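You operate a simulated robot arm through the tools that you are given. There is no shell and no other tool. Be economical: measure what you need, move in short steps, check, and stop when the job is done.

You are at the controls of a simulated robot arm. One attempt, no reset.

JOB
Put the cover on the fan box and tighten both screws with the click driver that its label names.
Fine: till it clicks; the driver goes back on its peg.

The check looks at the end state, three seconds after you hand in, the way a careful person would. Anything else that was tipped, shoved, dropped, spilled or broken makes it a failure. Lids that push on must go on centred and level and be pressed home; caps that screw on are set level and turned clockwise until they are tight.

ROBOT AND FRAMES
A 6-joint arm with a two-finger parallel gripper, fixed in place. Base frame: the origin is at the foot of the arm, x ahead of it, y to its left, z up; the work surface is at about z = 0. Readings come in mm, degrees, newtons and seconds.
With the tool pointing down near the work surface it reaches from about 140 to 580 mm from the base axis. Its first joint turns from -66.0 to 66.0 degrees. Payload 2.1 kg.
The TCP is the grasp point between the finger pads, 30 mm short of the fingertips. In the tool frame z runs along the fingers and y along their closing line. Largest opening 94 mm; finger width 28, thickness 10; the body of the gripper, 50 by 96 mm, starts 55 mm behind the TCP.
Orientation is told as [roll, pitch, yaw] about the base's x, y, z axes, in that order, counted from this pose: with the fingers straight down and closing along the base's y, the tool's x points along the base's -x, its y along +y and its z along -z.

CONTROLS
- The arm moves only by the tool nudge_tool. Its argument "increments" is a list of rows, each an object (a shift or turn left out is 0, a gripper value left out holds the last) with "dp": the shift along the base's x, y, z in mm, a list of three; "turn": the turn, a rotation vector about the base's x, y, z in degrees, a list of three. In form: [{"dp": [dx, dy, dz], "turn": [rx, ry, rz]}, ...]. A call has 1 to 20 rows; each row shifts and turns the commanded pose from where the row before left it. "grip" is the finger opening in mm, from 0 to 94, set as the call begins (left out, the last holds). Rows are played at 5 a second. More than 50 mm and 8.6 degrees between two rows, or a gripper value outside its range, and nothing of the call is played. A pose out of reach is approached as far as the arm can. The call stops where the force on the tool passes 40 N (or 10 N more than at its start, if that is more) or the arm is blocked; 0.2 s more then pass. Each finger travels about 72 mm/s and halts on what it meets, pressing with about 24 N; the grip force reading is that of the motor and also rises with nothing between the fingers. The clock runs only during rows and for 0.2 s after the last one: add rows that do not move to give the fingers time. The reply holds the time, the measured pose of the TCP, the force on the tool along the base axes, the opening and the grip force, in the units named above and with some noise.
- Cameras (640 x 400 px; columns grow to the right, rows downward): "scene" is fixed at [69.1, -385, 493.7]; the picture's right is [0.62, -0.78, 0.00], its down [-0.39, -0.31, -0.87] and it looks along [0.68, 0.54, -0.50] (base axes); focal length 242 px, centre (320, 200). "wrist" rides on the gripper at [-37, 0, -58] in the tool frame; the picture's right is [0.00, -1.00, 0.00], its down [0.97, 0.00, -0.24] and it looks along [0.24, 0.00, 0.97] (tool axes); focal length 218 px, centre (320, 200).
- grab_frame(camera): a new picture of that camera. The clock stands still meanwhile.
- point_at(camera, pixels): for up to 12 pixels [column, row] of the newest picture of that camera ("zoom" is the newest enlarged one), the place [x, y, z] in the base frame of the surface seen there, good to about 3 mm. The clock stands still meanwhile.
- inspect(camera, box): a new picture of the part [left, top, right, bottom] of that camera's present view, enlarged. The clock stands still meanwhile.
- hand_in(): hands the job in; it is judged then, once.

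Keep the steps short. Do not move on a guess: measure, check each grasp and each placing, and mend mistakes. In all there are 80 turns and 38 pictures (those below and enlarged ones count). Leave the gripper open and the arm clear of the work at the hand-in unless told otherwise, and finish with a single line.

The tools are called after ">>>" as name(argument=value, ...) on one line, values as JSON. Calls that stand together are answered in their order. nudge_tool: Moves the arm, as the interface text tells. Its arguments: {"type":"object","properties":{"increments":{"type":"array"},"grip":{"type":"number"}},"required":["increments"]} The other tools are called the same way: grab_frame (camera) takes a picture; point_at (camera, pixels) gives the place of the surface under pixels of a picture; inspect (camera, box) takes an enlarged picture of a part of a camera's view; hand_in () hands the job in.

At the start:

```text
t: 0.0
position: [298.4, -82.4, 397.3]
ee_rot: [0.0, 0.0, 0.1]
contact_force: [0.9, 0.1, -0.1]
finger_gap: 94.2
gripper_force: 0.1
```

scene: 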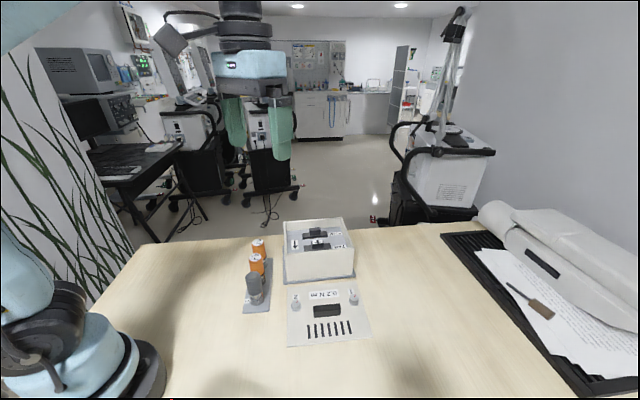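
wrist: 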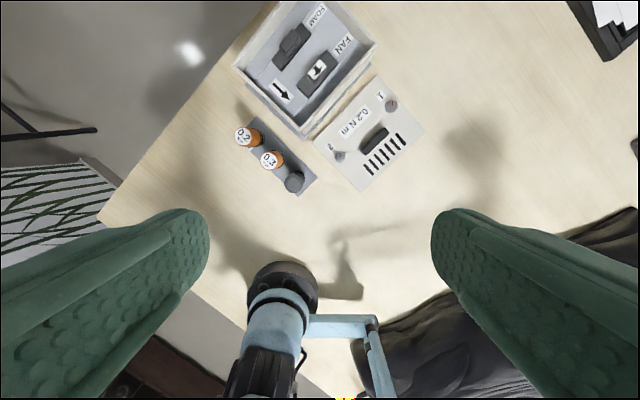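

I see the fan box, the cover lying flat with label "0.2 N m", and a rack with drivers. I'll take enlarged looks at them.

>>> inspect(camera="wrist", box=[220, 0, 440, 200])

>>> inspect(camera="scene", box=[230, 205, 390, 355])

```text
2.00 times, centred on (330, 100) of wrist
```

zoom: 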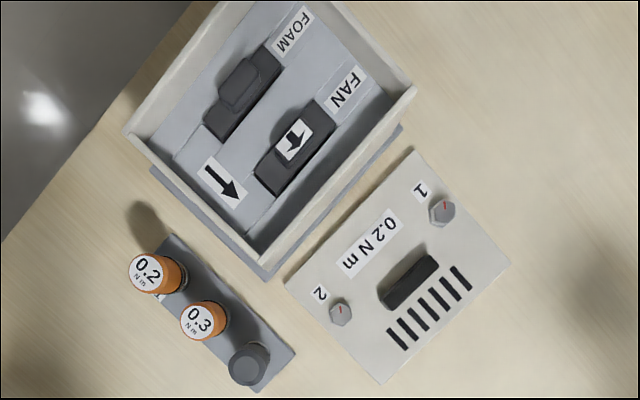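

```text
2.67 times, centred on (310, 280) of scene
```

zoom: 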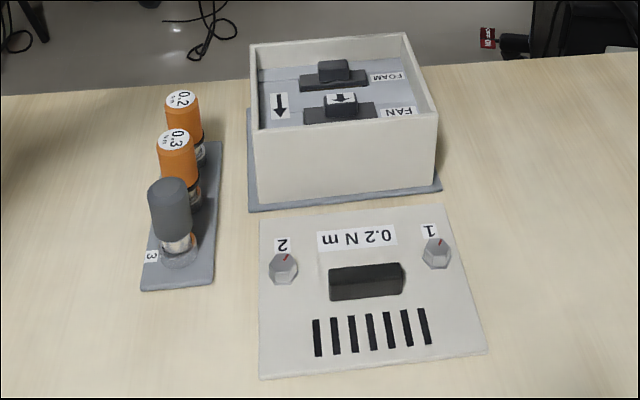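

Now I'll measure key points: in the scene zoom, the cover corners, handle, screws, box rim corners and driver tops.

>>> point_at(camera="zoom", pixels=[[262, 222], [441, 206], [486, 350], [260, 376], [331, 271], [400, 267], [284, 262], [438, 248], [181, 100], [173, 138], [168, 183], [345, 225]])

>>> point_at(camera="zoom", pixels=[[253, 46], [408, 36], [435, 114], [258, 127], [332, 64], [342, 98], [280, 105], [285, 80], [215, 145], [210, 285], [145, 285], [250, 208]])

```text
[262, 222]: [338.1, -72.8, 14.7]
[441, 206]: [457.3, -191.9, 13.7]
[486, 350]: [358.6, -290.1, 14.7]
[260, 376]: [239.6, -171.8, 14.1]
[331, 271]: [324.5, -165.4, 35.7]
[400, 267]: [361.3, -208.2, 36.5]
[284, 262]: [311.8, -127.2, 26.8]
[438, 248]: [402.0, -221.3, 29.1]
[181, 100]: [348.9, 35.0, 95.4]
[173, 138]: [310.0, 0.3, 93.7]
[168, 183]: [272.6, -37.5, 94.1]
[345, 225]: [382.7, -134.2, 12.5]
```

```text
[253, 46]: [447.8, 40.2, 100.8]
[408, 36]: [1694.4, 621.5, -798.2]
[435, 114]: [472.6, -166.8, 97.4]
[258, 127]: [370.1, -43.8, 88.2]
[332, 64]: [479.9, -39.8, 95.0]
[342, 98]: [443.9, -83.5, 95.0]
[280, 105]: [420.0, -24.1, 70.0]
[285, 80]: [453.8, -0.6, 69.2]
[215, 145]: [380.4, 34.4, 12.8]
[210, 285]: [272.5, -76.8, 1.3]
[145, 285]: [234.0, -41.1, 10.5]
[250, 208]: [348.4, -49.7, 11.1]
```

Cover lies at about -45° with a top z≈14, box rim z≈98. I'll bring the wrist camera over the box for a clear view, staying high.

>>> nudge_tool(increments=[{"dp": [40, 0, -20]}, {"dp": [40, 0, -20]}, {"dp": [40, 0, -20]}, {"dp": [40, 0, -20]}, {"dp": [0, 0, 0]}])

>>> inspect(camera="wrist", box=[200, 60, 440, 300])

```text
t: 1.2
position: [460.3, -82.1, 318.2]
ee_rot: [-0.1, 0.0, -0.1]
contact_force: [-0.1, 0.2, 0.0]
finger_gap: 93.9
gripper_force: 0.2
```

```text
1.67 times, centred on (320, 180) of wrist
```

zoom: 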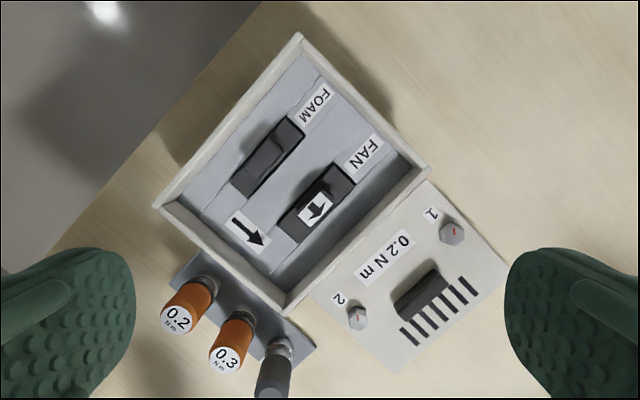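

The fan's arrow versus the box's arrow matters; I'll zoom tightly on it.

>>> inspect(camera="wrist", box=[255, 90, 365, 180])

>>> point_at(camera="wrist", pixels=[[314, 75], [361, 124], [309, 176], [260, 138], [318, 137], [300, 116], [358, 128], [302, 180]])

```text
4.44 times, centred on (310, 135) of wrist
```

zoom: 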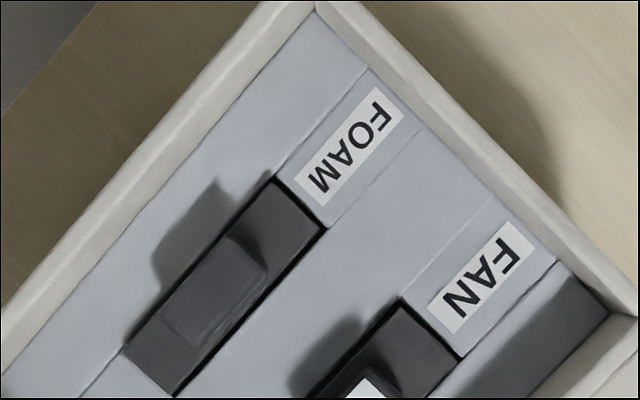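

```text
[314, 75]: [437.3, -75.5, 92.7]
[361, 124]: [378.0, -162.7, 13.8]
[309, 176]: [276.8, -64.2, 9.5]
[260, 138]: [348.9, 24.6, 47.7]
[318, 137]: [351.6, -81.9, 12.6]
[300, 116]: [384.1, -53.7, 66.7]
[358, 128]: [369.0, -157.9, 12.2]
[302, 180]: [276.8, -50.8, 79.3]
```

The zoom's width is wider than I had assumed; the fan arrow is at wrist (318,183). Re-zoom there and measure properly.

>>> inspect(camera="wrist", box=[250, 150, 390, 230])

>>> point_at(camera="wrist", pixels=[[307, 82], [385, 161], [299, 243], [223, 183], [343, 126], [264, 213], [342, 202], [260, 134], [318, 183], [289, 152]])

```text
4.57 times, centred on (320, 190) of wrist
```

zoom: 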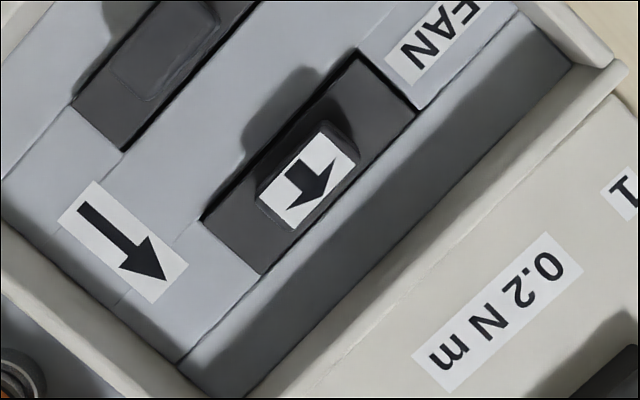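

```text
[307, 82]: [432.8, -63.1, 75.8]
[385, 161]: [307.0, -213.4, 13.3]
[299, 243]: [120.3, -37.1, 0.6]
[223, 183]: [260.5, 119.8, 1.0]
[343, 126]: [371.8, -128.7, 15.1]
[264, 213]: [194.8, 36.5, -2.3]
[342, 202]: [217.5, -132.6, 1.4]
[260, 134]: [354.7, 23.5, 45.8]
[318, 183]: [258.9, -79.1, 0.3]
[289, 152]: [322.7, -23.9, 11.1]
```

The fan arrow and box arrow agree, so the insides are right. point_at used the old full frame, so I take a new full frame.

>>> grab_frame(camera="wrist")

>>> point_at(camera="wrist", pixels=[[307, 83], [382, 161], [295, 241], [220, 183], [344, 122], [264, 214], [338, 203], [264, 132], [318, 183], [289, 152]])

```text
30 pictures are left
```

wrist: 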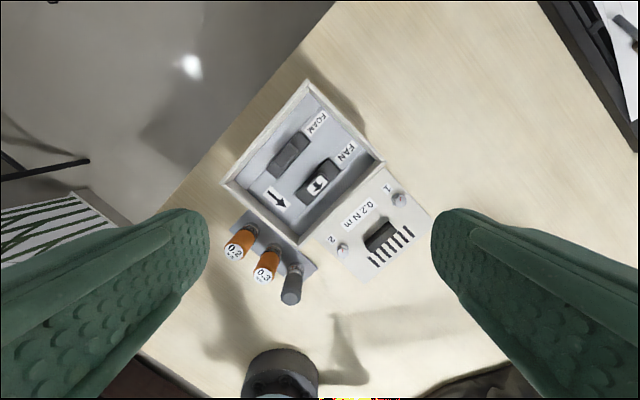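

```text
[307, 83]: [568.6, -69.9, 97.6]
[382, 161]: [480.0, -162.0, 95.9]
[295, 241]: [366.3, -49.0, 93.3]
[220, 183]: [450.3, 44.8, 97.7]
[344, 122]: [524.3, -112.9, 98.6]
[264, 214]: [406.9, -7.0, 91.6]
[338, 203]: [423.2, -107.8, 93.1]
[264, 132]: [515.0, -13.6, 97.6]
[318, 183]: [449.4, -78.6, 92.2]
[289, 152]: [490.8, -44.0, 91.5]
```

Box rim corners give a centre near (466,-59), rim z≈98, long axis at -45°. The cover's labels and vents already face as on the box (text same way round, vents downstream), so it wants a pure shift. I go over the cover handle and turn yaw by -45°.

>>> nudge_tool(increments=[{"dp": [-20, -18, -10], "turn": [0, 0, -7.5]}, {"dp": [-20, -18, -10], "turn": [0, 0, -7.5]}, {"dp": [-20, -18, -20], "turn": [0, 0, -7.5]}, {"dp": [-20, -18, -20], "turn": [0, 0, -7.5]}, {"dp": [-20, -18, -20], "turn": [0, 0, -7.5]}, {"dp": [-20, -18, -20], "turn": [0, 0, -7.5]}, {}])

>>> grab_frame(camera="wrist")

```text
t: 2.8
position: [336.6, -192.7, 217.0]
ee_rot: [0.0, 0.1, -45.0]
contact_force: [-0.6, 0.6, 0.1]
finger_gap: 94.3
gripper_force: 0.0
```

```text
29 pictures are left
```

wrist: 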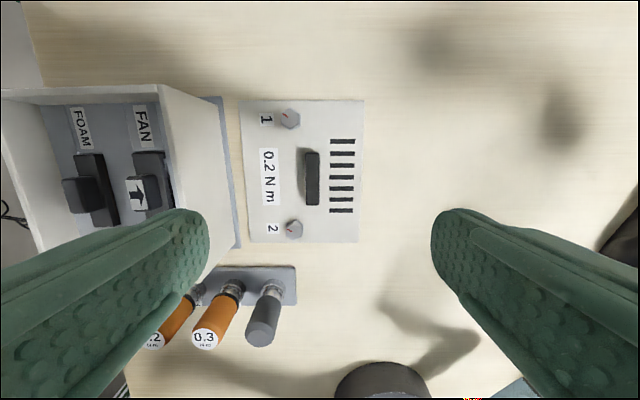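

Picture is nearly square to the cover. I measure its corners (241,100),(363,101),(357,242),(250,241), handle ends and screws, and the driver rack.

>>> point_at(camera="wrist", pixels=[[243, 102], [361, 103], [355, 240], [252, 239], [307, 155], [318, 155], [308, 203], [317, 203], [290, 118], [293, 229]])

>>> inspect(camera="wrist", box=[230, 90, 375, 250])

```text
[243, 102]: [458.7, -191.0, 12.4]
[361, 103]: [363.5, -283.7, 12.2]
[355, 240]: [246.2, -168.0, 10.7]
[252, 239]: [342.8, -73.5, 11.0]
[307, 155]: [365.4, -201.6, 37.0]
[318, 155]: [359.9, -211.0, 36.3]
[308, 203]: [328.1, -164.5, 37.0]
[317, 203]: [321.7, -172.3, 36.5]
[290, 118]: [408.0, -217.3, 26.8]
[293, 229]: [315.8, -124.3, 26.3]
```

```text
2.50 times, centred on (302, 170) of wrist
```

zoom: 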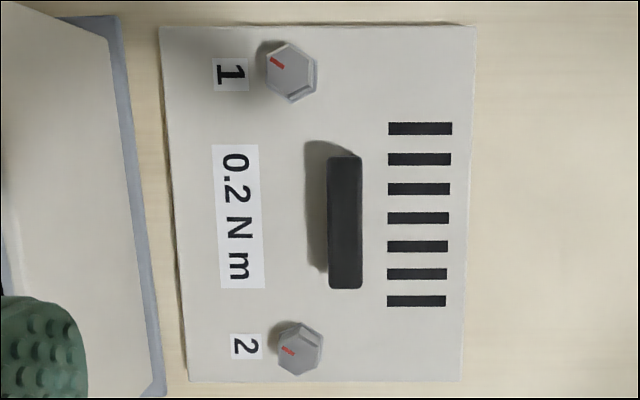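

Cover centre ≈(352,-180), handle centre ≈(344,-187), screws ~65 each side. Now I compare the box's angle with the cover's, using the flange edge in this zoom.

>>> point_at(camera="zoom", pixels=[[118, 25], [128, 130], [142, 250], [158, 380], [161, 40], [168, 130], [177, 250], [185, 370], [473, 40], [462, 370]])

>>> point_at(camera="wrist", pixels=[[161, 88], [175, 130], [4, 95], [20, 150], [60, 91], [120, 88], [235, 290], [270, 295], [202, 340], [262, 335], [270, 292]])

```text
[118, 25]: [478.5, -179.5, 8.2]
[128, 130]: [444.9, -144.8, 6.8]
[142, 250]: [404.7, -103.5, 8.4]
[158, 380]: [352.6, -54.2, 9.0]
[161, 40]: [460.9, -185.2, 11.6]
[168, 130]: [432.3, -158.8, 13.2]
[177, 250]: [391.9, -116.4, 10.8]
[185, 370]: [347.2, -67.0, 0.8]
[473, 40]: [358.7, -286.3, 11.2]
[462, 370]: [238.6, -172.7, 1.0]
```

```text
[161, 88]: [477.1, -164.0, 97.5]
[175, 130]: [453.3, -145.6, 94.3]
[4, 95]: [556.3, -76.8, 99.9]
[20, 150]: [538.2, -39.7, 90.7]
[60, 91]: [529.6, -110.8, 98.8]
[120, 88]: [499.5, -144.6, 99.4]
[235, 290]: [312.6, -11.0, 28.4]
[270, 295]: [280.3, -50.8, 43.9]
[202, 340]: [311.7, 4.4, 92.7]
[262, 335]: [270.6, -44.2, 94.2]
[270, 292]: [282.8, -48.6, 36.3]
```

Cover and box both sit at 45°. Now I descend over the handle, fingers part-closed to 50 mm, first to TCP z≈80.

>>> nudge_tool(increments=[{"dp": [7.2, 5.3, -40]}, {"dp": [0, 0, -40]}, {"dp": [0, 0, -35]}, {"dp": [0, 0, -25]}, {}], grip=50)

>>> grab_frame(camera="wrist")

```text
t: 4.0
position: [345.7, -187.5, 78.2]
ee_rot: [0.0, 0.0, -45.0]
contact_force: [-0.4, -0.7, 0.3]
finger_gap: 49.9
gripper_force: 0.0
```

```text
27 pictures are left
```

wrist: 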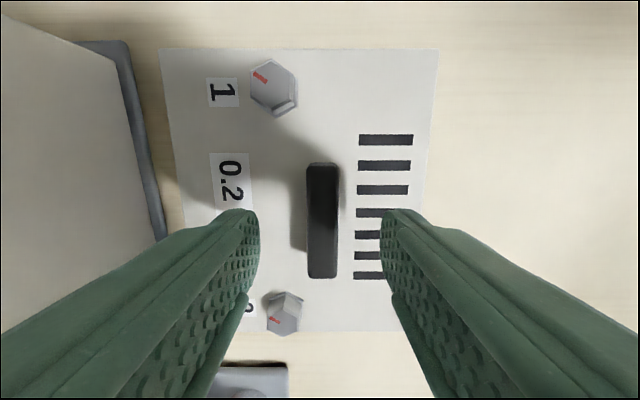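

Handle at (322,220) is centred between the fingers. Lower to z≈48 and close.

>>> nudge_tool(increments=[{"dp": [0, 0, -15]}, {"dp": [0, 0, -14.5]}, {}])

>>> nudge_tool(increments=[{}, {}, {}, {}, {}], grip=0)

```text
t: 4.8
position: [345.2, -187.3, 50.2]
ee_rot: [0.0, 0.0, -45.1]
contact_force: [0.1, -0.4, 0.4]
finger_gap: 50.2
gripper_force: 0.0
```

```text
t: 6.0
position: [344.3, -187.6, 49.8]
ee_rot: [0.0, 0.0, -45.0]
contact_force: [-0.4, 0.0, 0.2]
finger_gap: 15.4
gripper_force: 24.1
```

Handle gripped (gap 15.4, 24 N). Lift 20 mm slowly, then on up.

>>> nudge_tool(increments=[{"dp": [0, 0, 5]}, {"dp": [0, 0, 15]}, {"dp": [0, 0, 40]}, {"dp": [0, 0, 40]}, {"dp": [0, 0, 40]}, {}])

>>> grab_frame(camera="scene")

```text
t: 7.4
position: [345.6, -184.7, 188.9]
ee_rot: [0.0, 0.0, -45.0]
contact_force: [-0.1, 0.3, -1.8]
finger_gap: 15.4
gripper_force: 24.5
```

```text
26 pictures are left
```

scene: 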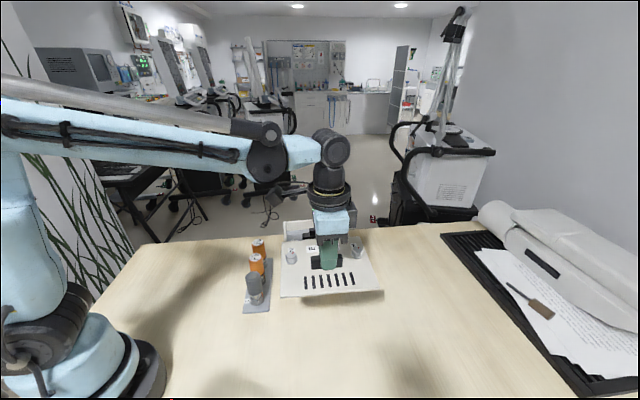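

The cover is lifted, held by the handle. I zoom to check it is level and measure its corners relative to the TCP.

>>> inspect(camera="scene", box=[260, 215, 400, 305])

>>> grab_frame(camera="wrist")

```text
4.44 times, centred on (330, 260) of scene
```

zoom: 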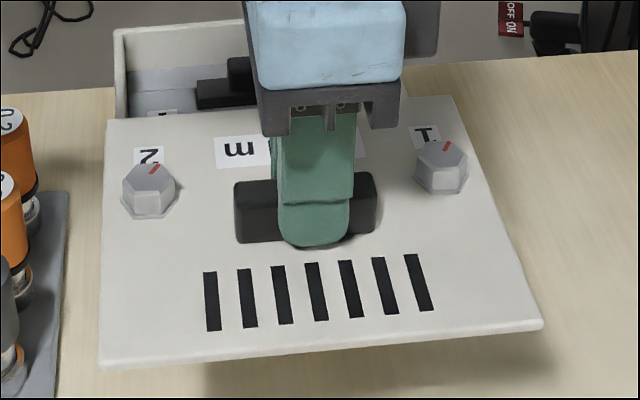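

```text
24 pictures are left
```

wrist: 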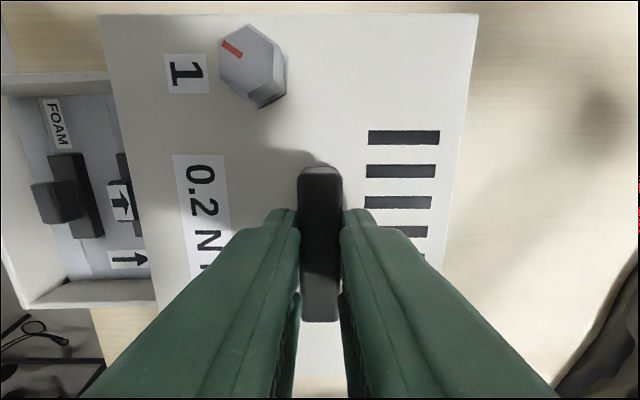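

Measure the held cover's corners.

>>> point_at(camera="zoom", pixels=[[111, 124], [451, 100], [535, 319], [104, 362], [149, 170], [443, 150], [320, 345], [104, 240]])

>>> point_at(camera="wrist", pixels=[[103, 20], [473, 18], [110, 70], [152, 265], [20, 95], [30, 290], [90, 85], [120, 290], [250, 45], [442, 250]])

```text
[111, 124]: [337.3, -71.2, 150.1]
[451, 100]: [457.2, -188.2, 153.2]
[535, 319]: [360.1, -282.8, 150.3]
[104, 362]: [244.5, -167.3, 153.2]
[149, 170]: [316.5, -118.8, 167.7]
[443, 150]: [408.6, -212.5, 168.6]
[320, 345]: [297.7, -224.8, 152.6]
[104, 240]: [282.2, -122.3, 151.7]
```

```text
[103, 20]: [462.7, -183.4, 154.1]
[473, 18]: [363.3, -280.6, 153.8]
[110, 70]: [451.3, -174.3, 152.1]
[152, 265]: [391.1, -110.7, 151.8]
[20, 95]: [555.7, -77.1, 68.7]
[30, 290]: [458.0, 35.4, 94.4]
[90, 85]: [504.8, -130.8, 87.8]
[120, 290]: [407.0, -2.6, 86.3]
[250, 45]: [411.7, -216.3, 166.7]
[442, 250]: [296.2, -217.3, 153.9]
```

Cover is level (all corners z≈152) with its centre about TCP+(7.5,8). Shift over the box to TCP≈(458.5,-67.3), staying at this height (bottom is ~40 mm above rim).

>>> nudge_tool(increments=[{"dp": [23, 23.5, 0]}, {"dp": [23, 23.5, 0]}, {"dp": [23, 23.5, 0]}, {"dp": [22, 23.5, 0]}, {"dp": [22, 23.5, 0]}, {"dp": [0, 0, -15]}, {}])

>>> grab_frame(camera="wrist")

>>> inspect(camera="scene", box=[250, 180, 390, 290])

```text
t: 9.0
position: [458.3, -67.6, 173.7]
ee_rot: [0.1, 0.0, -45.0]
contact_force: [0.1, 0.4, -0.6]
finger_gap: 15.3
gripper_force: 24.3
```

```text
23 pictures are left
```

wrist: 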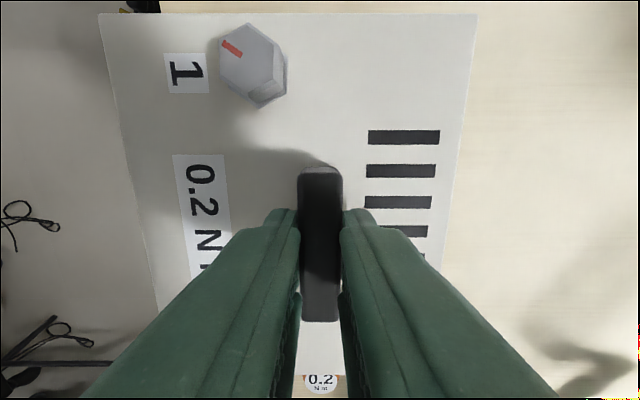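

```text
3.64 times, centred on (320, 235) of scene
```

zoom: 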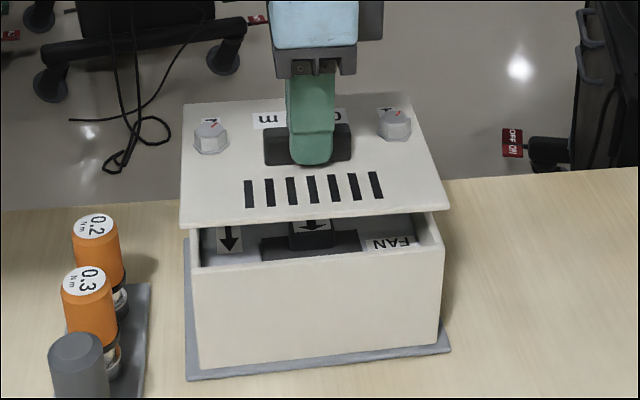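

The cover hovers over the box. Measure near corners of cover and box rim in this zoom.

>>> point_at(camera="zoom", pixels=[[183, 223], [444, 205], [194, 268], [440, 250], [260, 264], [380, 255], [184, 108], [407, 95], [194, 240], [434, 225], [250, 218], [380, 210]])

>>> inspect(camera="scene", box=[275, 215, 365, 275])

```text
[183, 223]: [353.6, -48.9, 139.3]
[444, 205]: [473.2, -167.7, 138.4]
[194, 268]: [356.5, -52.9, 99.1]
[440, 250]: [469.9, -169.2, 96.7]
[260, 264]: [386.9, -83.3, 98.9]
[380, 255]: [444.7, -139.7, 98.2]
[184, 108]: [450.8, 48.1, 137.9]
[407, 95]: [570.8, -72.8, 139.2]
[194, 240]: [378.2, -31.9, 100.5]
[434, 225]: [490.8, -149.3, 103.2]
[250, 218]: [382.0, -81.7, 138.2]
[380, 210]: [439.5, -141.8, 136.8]
```

```text
6.67 times, centred on (320, 245) of scene
```

zoom: 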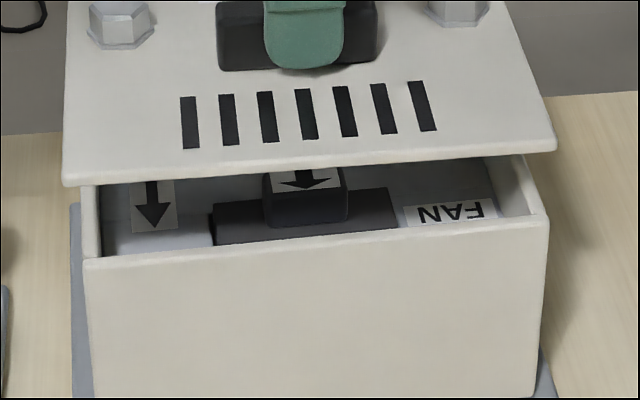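

In the scene frame the cover overhangs ~4.6 mm left but ~0.2 mm right, and its near edge is ~3 mm too far back. Correct by (-0.7,-3.5), and lower 20 mm to just above the rim, then look again.

>>> nudge_tool(increments=[{"dp": [-0.7, -3.5, 0]}, {"dp": [0, 0, -10]}, {"dp": [0, 0, -10]}, {}])

>>> inspect(camera="scene", box=[275, 215, 365, 275])

```text
t: 10.0
position: [457.1, -71.8, 154.6]
ee_rot: [0.0, 0.0, -45.0]
contact_force: [-0.4, 0.3, -1.8]
finger_gap: 15.3
gripper_force: 24.0
```

```text
6.67 times, centred on (320, 245) of scene
```

zoom: 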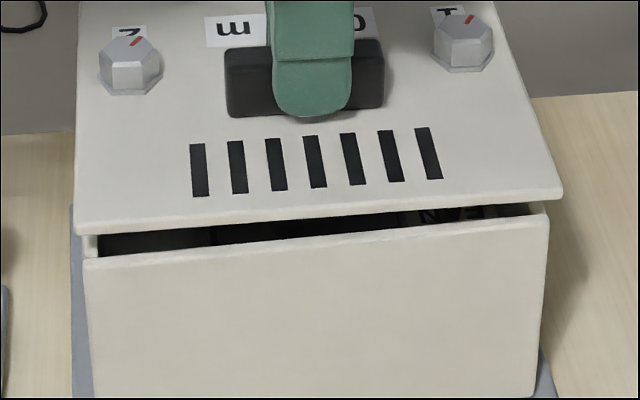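

Now overhang is about equal left/right (within 1 mm) and ~2–3 mm at the near edge. Tiny correction (-0.3,+1.0), then lower gently.

>>> nudge_tool(increments=[{"dp": [-0.3, 1.0, 0]}, {"dp": [0, 0, -4]}, {"dp": [0, 0, -3]}, {"dp": [0, 0, -2]}, {"dp": [0, 0, -2]}, {}])

>>> nudge_tool(increments=[{"dp": [0, 0, -1.5]}, {"dp": [0, 0, -1.5]}, {}])

```text
t: 11.4
position: [457.1, -70.8, 142.0]
ee_rot: [-0.1, -0.1, -45.1]
contact_force: [-2.0, -0.1, 19.4]
finger_gap: 15.4
gripper_force: 23.9
```

```text
t: 12.2
position: [457.6, -71.6, 139.6]
ee_rot: [-0.2, -0.1, -45.1]
contact_force: [-1.9, -2.7, 16.6]
finger_gap: 15.6
gripper_force: 23.9
```

Contact at z≈142, now 139.6 with 17 N down — that's lower than a lip resting on the rim would allow. Look.

>>> inspect(camera="scene", box=[275, 205, 365, 265])

```text
6.67 times, centred on (320, 235) of scene
```

zoom: 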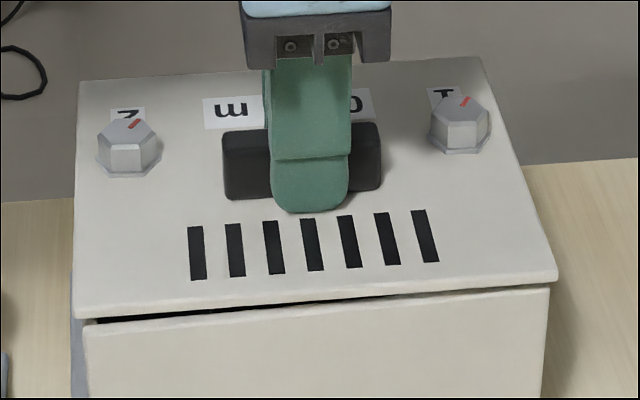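

There's a dark gap along the near edge, widest left/middle. Measure the cover's corner heights.

>>> point_at(camera="zoom", pixels=[[80, 305], [551, 270], [86, 90], [478, 62], [200, 298], [400, 283], [250, 60], [320, 290], [180, 150], [400, 150], [110, 200], [500, 200]])

```text
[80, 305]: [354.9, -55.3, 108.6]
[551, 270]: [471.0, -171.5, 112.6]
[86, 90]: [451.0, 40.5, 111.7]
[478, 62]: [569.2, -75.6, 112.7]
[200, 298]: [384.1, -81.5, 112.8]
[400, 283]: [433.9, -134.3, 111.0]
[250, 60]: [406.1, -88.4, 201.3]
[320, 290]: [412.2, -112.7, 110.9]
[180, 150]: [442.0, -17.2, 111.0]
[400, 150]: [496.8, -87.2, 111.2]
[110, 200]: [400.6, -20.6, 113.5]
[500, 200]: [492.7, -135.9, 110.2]
```

All corners ≈111: the cover's under-lip is still standing on the rim (it would be ~105 seated), and the fingers slid down the handle a bit. I'll lift 3 mm, shift ~1 mm further back (+v), and lower lightly again.

>>> nudge_tool(increments=[{"dp": [0, 0, 3]}, {"dp": [1.1, 0.4, 0]}, {}])

>>> nudge_tool(increments=[{"dp": [0, 0, -1.5]}, {"dp": [0, 0, -1.5]}, {"dp": [0, 0, -0.5]}, {}])

```text
t: 13.0
position: [458.3, -71.4, 143.1]
ee_rot: [0.0, -0.1, -44.9]
contact_force: [0.5, 0.2, -2.7]
finger_gap: 15.6
gripper_force: 23.8
```

```text
t: 14.0
position: [458.1, -71.3, 138.5]
ee_rot: [-0.1, -0.1, -45.0]
contact_force: [-1.1, -0.9, 12.7]
finger_gap: 15.9
gripper_force: 23.5
```

Still 12.7 N of contact. Look at the gap again.

>>> inspect(camera="scene", box=[275, 205, 365, 265])

>>> point_at(camera="zoom", pixels=[[80, 303], [551, 268], [86, 90], [478, 62], [200, 296], [400, 281], [320, 288], [180, 150], [400, 150], [110, 200], [500, 200], [300, 330]])

```text
6.67 times, centred on (320, 235) of scene
```

zoom: 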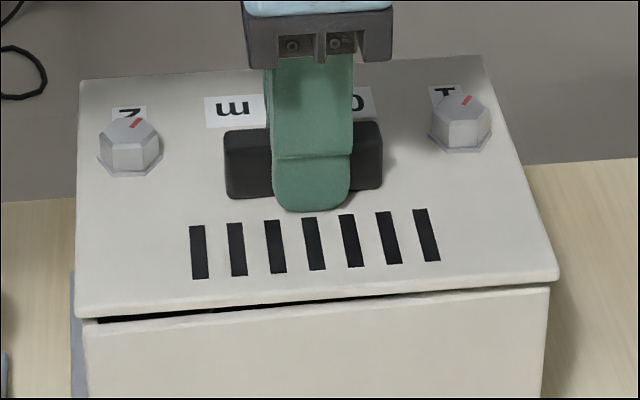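

```text
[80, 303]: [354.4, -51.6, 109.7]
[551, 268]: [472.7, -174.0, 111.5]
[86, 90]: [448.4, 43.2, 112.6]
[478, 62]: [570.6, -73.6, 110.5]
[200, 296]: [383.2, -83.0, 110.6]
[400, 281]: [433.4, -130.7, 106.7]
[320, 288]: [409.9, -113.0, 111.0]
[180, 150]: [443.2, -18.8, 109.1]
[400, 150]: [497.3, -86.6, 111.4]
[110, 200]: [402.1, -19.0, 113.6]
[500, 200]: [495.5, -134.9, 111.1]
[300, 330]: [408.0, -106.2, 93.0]
```

Still on the lip (≈111). The offset is at most a couple of mm. I'll feel for the drop: keep a light contact and slide toward the near side (-v) in 0.5 mm steps.

>>> nudge_tool(increments=[{"dp": [0, 0, 0.8]}, {"dp": [-0.35, -0.35, 0]}, {"dp": [-0.35, -0.35, 0]}, {}])

>>> nudge_tool(increments=[{"dp": [-0.35, -0.35, 0]}, {"dp": [-0.35, -0.35, 0]}, {}])

>>> nudge_tool(increments=[{"dp": [-0.35, -0.35, 0]}, {"dp": [-0.35, -0.35, 0]}, {}])

```text
t: 15.0
position: [456.5, -71.3, 140.0]
ee_rot: [0.0, 0.0, -45.0]
contact_force: [0.3, -0.3, -1.5]
finger_gap: 15.4
gripper_force: 23.5
```

```text
t: 15.8
position: [456.1, -71.7, 140.2]
ee_rot: [0.0, 0.0, -45.0]
contact_force: [-0.4, 0.1, -1.9]
finger_gap: 15.5
gripper_force: 23.9
```

```text
t: 16.6
position: [457.3, -71.6, 140.8]
ee_rot: [0.1, 0.0, -45.0]
contact_force: [-0.3, 1.1, -0.2]
finger_gap: 15.5
gripper_force: 23.7
```

A 0.8 mm lift already unloaded it. Lower in 0.5 mm steps here.

>>> nudge_tool(increments=[{"dp": [0, 0, -0.5]}, {}])

>>> nudge_tool(increments=[{"dp": [0, 0, -0.5]}, {}])

>>> nudge_tool(increments=[{"dp": [0, 0, -0.5]}, {}])

```text
t: 17.2
position: [455.8, -73.0, 140.4]
ee_rot: [-0.2, 0.0, -45.1]
contact_force: [-1.9, -1.6, 9.2]
finger_gap: 15.6
gripper_force: 23.5
```

```text
t: 17.8
position: [457.7, -72.0, 140.2]
ee_rot: [-0.1, 0.0, -45.0]
contact_force: [-7.0, -1.2, 20.9]
finger_gap: 15.7
gripper_force: 23.4
```

```text
t: 18.4
position: [455.7, -72.6, 138.6]
ee_rot: [-0.1, -0.1, -45.0]
contact_force: [-0.2, 2.0, 10.2]
finger_gap: 15.4
gripper_force: 24.6
stopped in row 2: the force on the tool passed its limit (the readings are from after the stop); the commanded pose is now the measured one
```

It's stiff; the small tilt under load (roll −0.13°, i.e. contact at −y) hints the lip rests on the right/near walls. Lift 2 mm, shift left (−u) 1.5 and back (+v) 2.5, i.e. (0.7, 2.8).

>>> nudge_tool(increments=[{"dp": [0, 0, 2]}, {"dp": [0.7, 2.8, 0]}, {}])

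>>> nudge_tool(increments=[{"dp": [0, 0, -0.7]}, {}])

>>> nudge_tool(increments=[{"dp": [0, 0, -0.7]}, {}])

>>> nudge_tool(increments=[{"dp": [0, 0, -0.6]}, {}])

```text
t: 19.2
position: [457.1, -70.1, 141.8]
ee_rot: [-0.2, 0.1, -44.9]
contact_force: [0.3, 0.2, -2.8]
finger_gap: 15.7
gripper_force: 24.1
```

```text
t: 19.8
position: [457.6, -69.2, 140.1]
ee_rot: [0.0, 0.0, -45.0]
contact_force: [-1.1, -0.4, 4.7]
finger_gap: 15.7
gripper_force: 24.2
```

```text
t: 20.4
position: [457.1, -70.6, 138.7]
ee_rot: [0.0, -0.1, -45.0]
contact_force: [-3.0, -0.4, 11.4]
finger_gap: 15.6
gripper_force: 23.8
```

```text
t: 21.0
position: [457.2, -70.6, 139.5]
ee_rot: [-0.1, -0.1, -45.1]
contact_force: [-1.3, 1.9, 16.7]
finger_gap: 15.8
gripper_force: 24.0
```

Softer contact now. Look closely at the near edge.

>>> inspect(camera="scene", box=[278, 205, 362, 257])

```text
7.62 times, centred on (320, 231) of scene
```

zoom: 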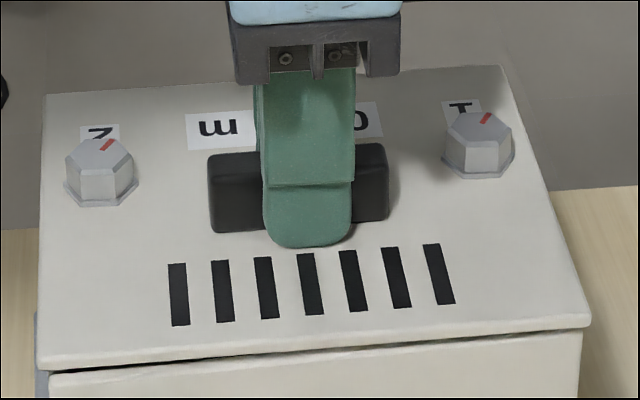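

Measure v directly: points on the cover's front face band versus points on the box's front wall.

>>> point_at(camera="zoom", pixels=[[100, 362], [200, 355], [300, 347], [400, 340], [500, 333], [560, 328], [120, 388], [220, 385], [320, 380], [420, 375], [500, 370], [560, 365]])

>>> point_at(camera="zoom", pixels=[[60, 130], [520, 95], [60, 200], [540, 160], [60, 270], [555, 230], [60, 340], [575, 300], [100, 300], [300, 290], [480, 280], [150, 120]])

```text
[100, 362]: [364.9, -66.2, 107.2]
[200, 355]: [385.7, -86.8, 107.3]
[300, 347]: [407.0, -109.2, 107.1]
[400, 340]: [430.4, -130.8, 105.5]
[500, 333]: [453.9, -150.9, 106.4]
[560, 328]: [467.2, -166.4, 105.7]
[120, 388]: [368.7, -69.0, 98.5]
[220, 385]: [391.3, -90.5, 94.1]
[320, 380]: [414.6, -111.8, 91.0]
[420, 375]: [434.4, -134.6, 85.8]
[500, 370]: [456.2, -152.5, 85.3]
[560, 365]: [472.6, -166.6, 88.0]
```

```text
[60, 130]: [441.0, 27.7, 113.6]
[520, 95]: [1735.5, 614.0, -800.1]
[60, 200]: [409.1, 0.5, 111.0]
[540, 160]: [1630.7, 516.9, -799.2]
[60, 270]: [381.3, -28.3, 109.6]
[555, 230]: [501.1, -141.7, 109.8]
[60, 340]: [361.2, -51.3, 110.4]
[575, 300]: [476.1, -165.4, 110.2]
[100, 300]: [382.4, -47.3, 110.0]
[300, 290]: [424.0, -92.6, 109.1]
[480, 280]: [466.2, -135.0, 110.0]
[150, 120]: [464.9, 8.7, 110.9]
```

The box edges consistently read ~1–1.5° counter-clockwise of the cover (flange line, rim corners, front wall). Lift 2 mm, turn +1.2°, and lower gently.

>>> nudge_tool(increments=[{"dp": [0, 0, 2]}, {"turn": [0, 0, 1.2]}, {"dp": [0, 0, -1]}, {"dp": [0, 0, -0.7]}, {"dp": [0, 0, -0.5]}, {}])

```text
t: 22.4
position: [457.9, -70.9, 139.4]
ee_rot: [0.0, 0.0, -43.8]
contact_force: [0.1, -0.1, -1.8]
finger_gap: 15.1
gripper_force: 24.3
```

No contact force now at the height where it hit before — the lip is going in. Continue down.

>>> nudge_tool(increments=[{"dp": [0, 0, -1]}, {"dp": [0, 0, -1]}, {"dp": [0, 0, -1]}, {}])

```text
t: 23.4
position: [457.5, -70.2, 135.9]
ee_rot: [-0.1, 0.0, -43.8]
contact_force: [0.5, 0.0, -2.0]
finger_gap: 15.6
gripper_force: 23.7
```

Going in freely. On down gently.

>>> nudge_tool(increments=[{"dp": [0, 0, -1]}, {"dp": [0, 0, -1]}, {"dp": [0, 0, -1]}, {"dp": [0, 0, -0.7]}, {}])

>>> inspect(camera="scene", box=[278, 210, 362, 262])

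```text
t: 24.4
position: [457.7, -70.0, 133.8]
ee_rot: [0.0, -0.1, -43.8]
contact_force: [-0.5, 0.2, 4.8]
finger_gap: 15.5
gripper_force: 24.3
stopped in row 5: the force on the tool passed its limit (the readings are from after the stop); the commanded pose is now the measured one
```

```text
7.62 times, centred on (320, 236) of scene
```

zoom: 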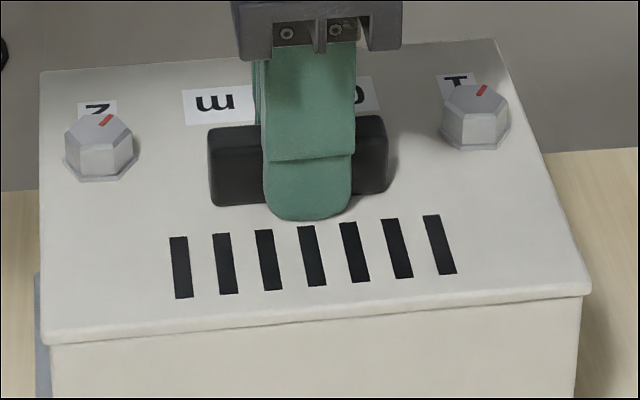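

Seated: no gap, force rose sharply at the end (pressed home). Measure corners and the two screws, then open the fingers and rise.

>>> point_at(camera="zoom", pixels=[[50, 325], [580, 285], [48, 80], [490, 48], [99, 128], [477, 98], [99, 140], [476, 118], [320, 300], [100, 200]])

>>> nudge_tool(increments=[{}, {}, {"dp": [0, 0, 5]}, {"dp": [0, 0, 25]}, {"dp": [0, 0, 40]}, {"dp": [0, 0, 40]}, {"dp": [-20, 20, 40]}, {}], grip=50)

>>> grab_frame(camera="wrist")

```text
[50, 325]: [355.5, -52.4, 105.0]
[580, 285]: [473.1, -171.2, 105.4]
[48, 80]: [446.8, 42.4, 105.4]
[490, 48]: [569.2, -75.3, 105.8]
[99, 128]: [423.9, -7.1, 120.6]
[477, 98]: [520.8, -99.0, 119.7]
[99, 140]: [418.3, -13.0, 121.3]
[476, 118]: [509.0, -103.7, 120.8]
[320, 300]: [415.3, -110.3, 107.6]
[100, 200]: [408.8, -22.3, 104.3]
```

```text
t: 26.2
position: [437.0, -48.9, 285.2]
ee_rot: [-0.2, -0.1, -43.9]
contact_force: [-0.5, -0.1, -0.1]
finger_gap: 50.1
gripper_force: 0.1
```

```text
15 pictures are left
```

wrist: 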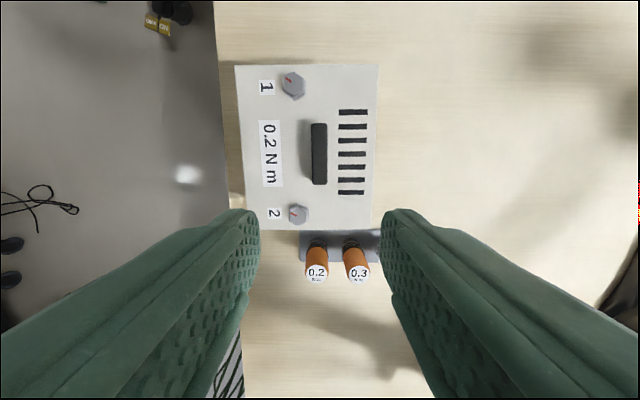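

Cover sits level (all corners z≈105). Screws ≈(421,-10) and (517,-101), heads z≈120. Now the rack: zoom on it, and measure screw and driver tops in this wrist view.

>>> point_at(camera="wrist", pixels=[[293, 84], [298, 213], [316, 274], [358, 275], [316, 125], [319, 183], [288, 84], [303, 213]])

>>> inspect(camera="scene", box=[230, 232, 300, 317])

```text
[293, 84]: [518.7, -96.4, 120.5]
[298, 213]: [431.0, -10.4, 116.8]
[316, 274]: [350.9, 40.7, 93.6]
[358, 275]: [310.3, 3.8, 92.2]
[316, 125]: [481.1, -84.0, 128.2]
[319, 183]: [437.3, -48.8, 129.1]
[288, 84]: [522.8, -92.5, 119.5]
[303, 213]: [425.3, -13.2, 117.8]
```

```text
4.71 times, centred on (265, 274) of scene
```

zoom: 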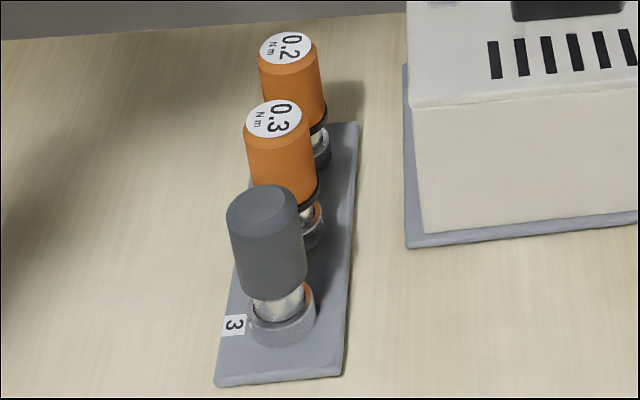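

Handle is a ~28 mm cylinder from z≈47 to 95 on a cup peg. I move over the 0.2 driver and turn to yaw +45° so the fingers close across the rack, away from the neighbour and box.

>>> nudge_tool(increments=[{"dp": [-7.8, 7.9, -9], "turn": [0, 0, 8.1]}, {"dp": [-7.8, 7.9, -9], "turn": [0, 0, 8.1]}, {"dp": [-7.8, 7.9, -9], "turn": [0, 0, 8.1]}, {"dp": [-7.8, 7.9, -9], "turn": [0, 0, 8.1]}, {"dp": [-7.8, 7.9, -9], "turn": [0, 0, 8.1]}, {"dp": [-7.8, 7.9, -9], "turn": [0, 0, 8.1]}, {"dp": [-7.8, 7.9, -9], "turn": [0, 0, 8.1]}, {"dp": [-7.8, 7.9, -9], "turn": [0, 0, 8.1]}, {"dp": [-7.8, 7.9, -9], "turn": [0, 0, 8.1]}, {"dp": [-7.8, 7.9, -9], "turn": [0, 0, 8.1]}, {"dp": [-7, 7.9, -9], "turn": [0, 0, 7.8]}, {}])

>>> grab_frame(camera="wrist")

```text
t: 28.8
position: [352.5, 38.8, 184.0]
ee_rot: [-0.2, -0.1, 45.0]
contact_force: [0.7, 0.0, -0.3]
finger_gap: 50.0
gripper_force: 0.1
```

```text
13 pictures are left
```

wrist: 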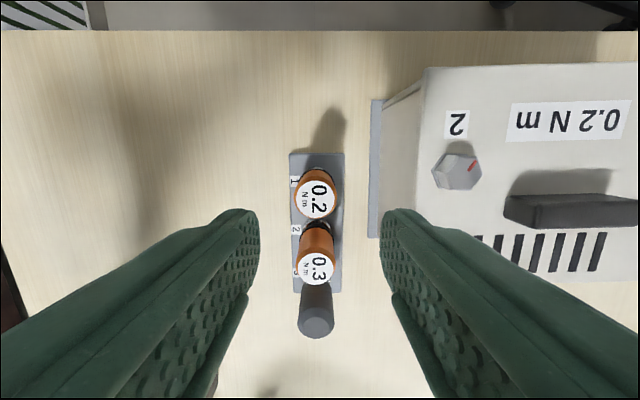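

Driver 0.2 stands on peg 1, top at (316,200) → offset (-1.6,+2.4) from the TCP. Correct and descend to TCP z≈74, then close.

>>> nudge_tool(increments=[{"dp": [-1.6, 2.4, -30]}, {"dp": [0, 0, -40]}, {"dp": [0, 0, -25]}, {"dp": [0, 0, -15]}, {}])

>>> nudge_tool(increments=[{}, {}, {}, {}], grip=0)

```text
t: 30.0
position: [350.8, 40.4, 74.5]
ee_rot: [0.0, 0.0, 45.0]
contact_force: [-0.2, 0.5, 0.1]
finger_gap: 50.0
gripper_force: 0.0
```

```text
t: 31.0
position: [350.7, 39.8, 75.2]
ee_rot: [-0.1, -0.1, 44.8]
contact_force: [-0.7, 0.0, 0.0]
finger_gap: 31.4
gripper_force: 23.7
```

Gripped (31.4 mm). Lift straight up out of the peg.

>>> nudge_tool(increments=[{"dp": [0, 0, 5]}, {"dp": [0, 0, 15]}, {"dp": [0, 0, 40]}, {"dp": [0, 0, 40]}, {"dp": [0, 0, 40]}, {}])

>>> inspect(camera="scene", box=[210, 170, 330, 310])

```text
t: 32.4
position: [350.9, 40.9, 213.1]
ee_rot: [-0.1, -0.1, 45.0]
contact_force: [-0.2, -0.1, -1.2]
finger_gap: 31.2
gripper_force: 23.7
```

```text
2.86 times, centred on (270, 240) of scene
```

zoom: 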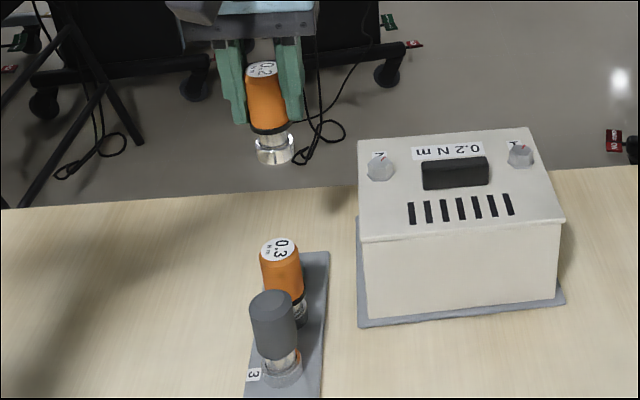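

The driver is held with its socket free. Measure the socket's bottom and the screws.

>>> point_at(camera="zoom", pixels=[[275, 160], [275, 145], [265, 72], [380, 158], [518, 146], [378, 178], [520, 164], [268, 130]])

```text
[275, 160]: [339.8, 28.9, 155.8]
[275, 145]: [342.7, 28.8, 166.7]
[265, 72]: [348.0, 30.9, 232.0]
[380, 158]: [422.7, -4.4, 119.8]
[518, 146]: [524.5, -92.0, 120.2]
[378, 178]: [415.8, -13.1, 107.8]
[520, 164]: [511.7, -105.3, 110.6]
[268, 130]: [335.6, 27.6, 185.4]
```

Socket bottom is 58 mm below the TCP. Screw head top z≈120. I fly to a viewing spot short of screw 1, so the wrist camera sees it beyond the driver.

>>> nudge_tool(increments=[{"dp": [26, -35.4, 0]}, {"dp": [26, -35.4, 0]}, {"dp": [26, -35.4, 0]}, {"dp": [26, -35.4, 0]}, {"dp": [26, -35.4, 0]}, {}])

>>> grab_frame(camera="wrist")

```text
t: 33.8
position: [480.0, -135.8, 214.5]
ee_rot: [-0.1, -0.1, 44.9]
contact_force: [0.3, 0.8, -1.2]
finger_gap: 31.3
gripper_force: 24.0
```

```text
11 pictures are left
```

wrist: 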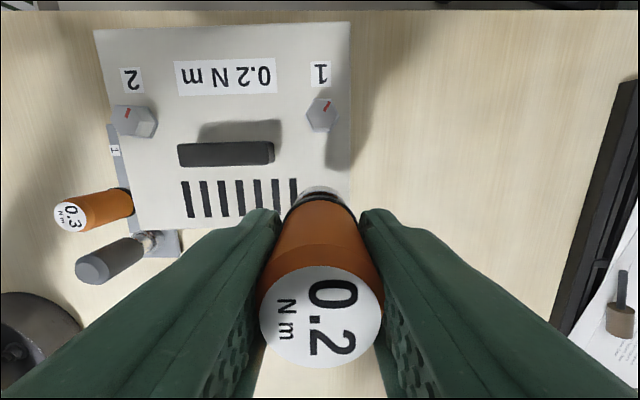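

Zoom in on screw 1 to fix its centre.

>>> inspect(camera="wrist", box=[270, 80, 370, 142])

>>> point_at(camera="zoom", pixels=[[300, 150], [340, 220], [322, 218], [295, 225], [350, 225], [322, 180], [322, 250]])

```text
6.40 times, centred on (320, 111) of wrist
```

zoom: 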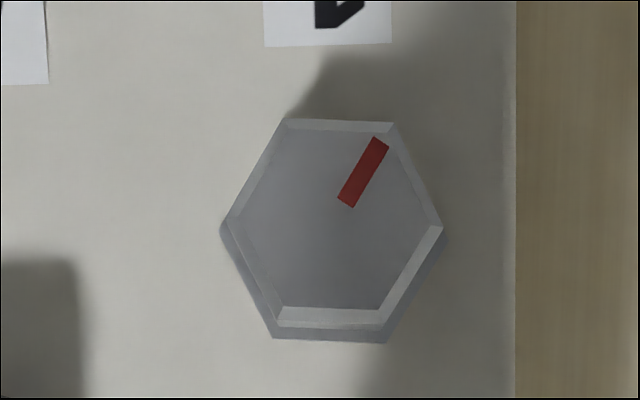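

```text
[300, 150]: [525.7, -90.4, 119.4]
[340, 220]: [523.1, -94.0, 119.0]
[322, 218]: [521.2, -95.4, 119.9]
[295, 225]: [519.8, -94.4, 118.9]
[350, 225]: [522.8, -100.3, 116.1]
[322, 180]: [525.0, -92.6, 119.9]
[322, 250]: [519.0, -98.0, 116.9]
```

Screw-1 head centre is +(41,39) from the TCP. Move over it and lower to just above the head (bottom ≈124).

>>> nudge_tool(increments=[{"dp": [20.5, 19.5, 0]}, {"dp": [20.5, 19.5, 0]}, {"dp": [0, 0, -15]}, {"dp": [0, 0, -15]}, {}])

>>> inspect(camera="scene", box=[300, 180, 380, 240])

```text
t: 35.0
position: [523.0, -97.9, 185.3]
ee_rot: [0.0, 0.0, 45.0]
contact_force: [-0.1, -0.3, -1.7]
finger_gap: 31.2
gripper_force: 23.8
```

```text
6.67 times, centred on (340, 210) of scene
```

zoom: 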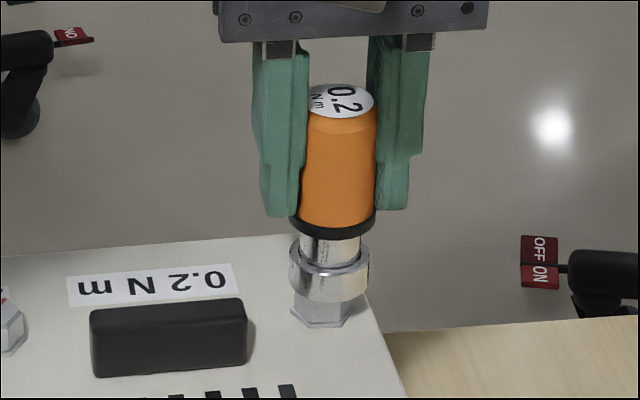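

Socket stands just above the head, maybe 1 mm to the right. Shift (-0.6,+0.6) and lower in small steps.

>>> nudge_tool(increments=[{"dp": [-0.6, 0.6, -2]}, {"dp": [0, 0, -2]}, {"dp": [0, 0, -1.5]}, {"dp": [0, 0, -1]}, {"dp": [0, 0, -1]}, {}])

```text
t: 36.1
position: [520.7, -98.0, 179.8]
ee_rot: [-0.1, 0.0, 44.8]
contact_force: [1.1, -0.4, 9.1]
finger_gap: 31.4
gripper_force: 23.8
stopped in row 5: the force on the tool passed its limit (the readings are from after the stop); the commanded pose is now the measured one
```

Socket rests on the head top (z≈179.8, 9 N): hex flats not yet aligned. Turn clockwise slowly under this light press to find the hex.

>>> nudge_tool(increments=[{"turn": [0, 0, -5]}, {"turn": [0, 0, -5]}, {"turn": [0, 0, -5]}, {"turn": [0, 0, -5]}, {"turn": [0, 0, -5]}, {"turn": [0, 0, -5]}, {}])

```text
t: 37.7
position: [520.5, -99.0, 179.3]
ee_rot: [0.0, 0.0, 14.8]
contact_force: [-7.8, 9.0, 27.9]
finger_gap: 30.9
gripper_force: 24.3
```

Side force (-8,+9) appeared: the socket is off-centre. Back off 2.5 mm to unload and read the pose.

>>> nudge_tool(increments=[{"dp": [0, 0, 2.5]}, {}, {}])

>>> nudge_tool(increments=[{}])

>>> inspect(camera="scene", box=[315, 195, 370, 235])

```text
t: 38.5
position: [520.5, -100.4, 181.1]
ee_rot: [-0.2, 0.0, 14.8]
contact_force: [0.1, -0.4, -0.6]
finger_gap: 31.3
gripper_force: 24.5
```

```text
t: 38.9
position: [519.4, -100.2, 178.5]
ee_rot: [-0.1, 0.0, 14.9]
contact_force: [0.8, -0.6, -0.9]
finger_gap: 31.2
gripper_force: 23.9
```

```text
10.00 times, centred on (342, 215) of scene
```

zoom: 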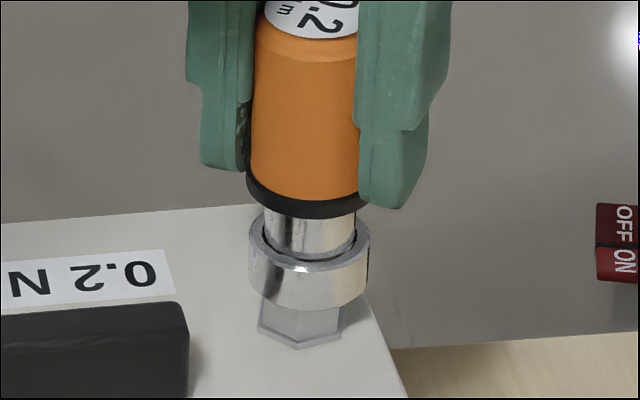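

The driver looks slightly pivoted in the grip after that off-centre press. I lift, turn back to yaw 45°, return to the viewing spot, and compare with the earlier picture.

>>> nudge_tool(increments=[{"dp": [0, 0, 20]}, {"dp": [-20, -18, 14], "turn": [0, 0, 7.5]}, {"dp": [-20, -18, 0], "turn": [0, 0, 7.5]}, {"turn": [0, 0, 7.5]}, {"turn": [0, 0, 7.6]}, {}])

>>> grab_frame(camera="wrist")

```text
t: 40.3
position: [479.7, -133.9, 214.2]
ee_rot: [-0.2, -0.1, 45.1]
contact_force: [0.1, -0.1, -1.3]
finger_gap: 31.5
gripper_force: 24.1
```

```text
7 pictures are left
```

wrist: 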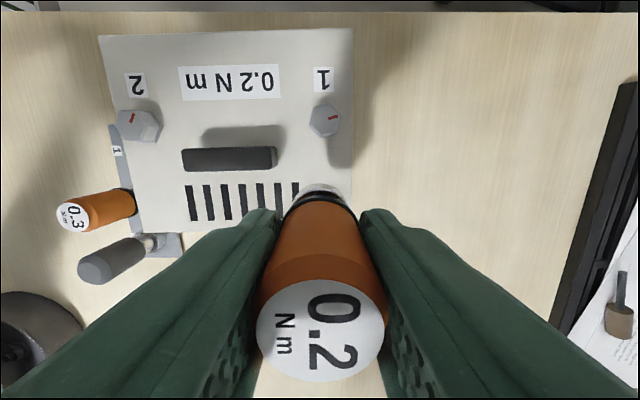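

Driver slid up ~3 mm in the grip and its tip leans forward ~2 mm; screw 1 was turned about 30° clockwise. From this view the screw is at +(40.9,35.8); allowing for the lean I move (39.1,34.0), and lower to just above the head.

>>> nudge_tool(increments=[{"dp": [19.6, 17, 0]}, {"dp": [19.5, 17, 0]}, {"dp": [0, 0, -15]}, {"dp": [0, 0, -15]}, {"dp": [0, 0, -5]}, {}])

>>> nudge_tool(increments=[{"dp": [0, 0, -1]}, {"dp": [0, 0, -0.5]}, {"dp": [0, 0, -0.5]}, {}])

```text
t: 41.7
position: [518.1, -100.3, 179.8]
ee_rot: [-0.1, -0.2, 45.0]
contact_force: [0.5, 0.7, -1.5]
finger_gap: 31.3
gripper_force: 23.6
```

```text
t: 42.7
position: [518.7, -101.4, 179.7]
ee_rot: [-0.2, -0.1, 44.9]
contact_force: [-4.0, -0.9, 39.9]
finger_gap: 31.1
gripper_force: 24.1
```

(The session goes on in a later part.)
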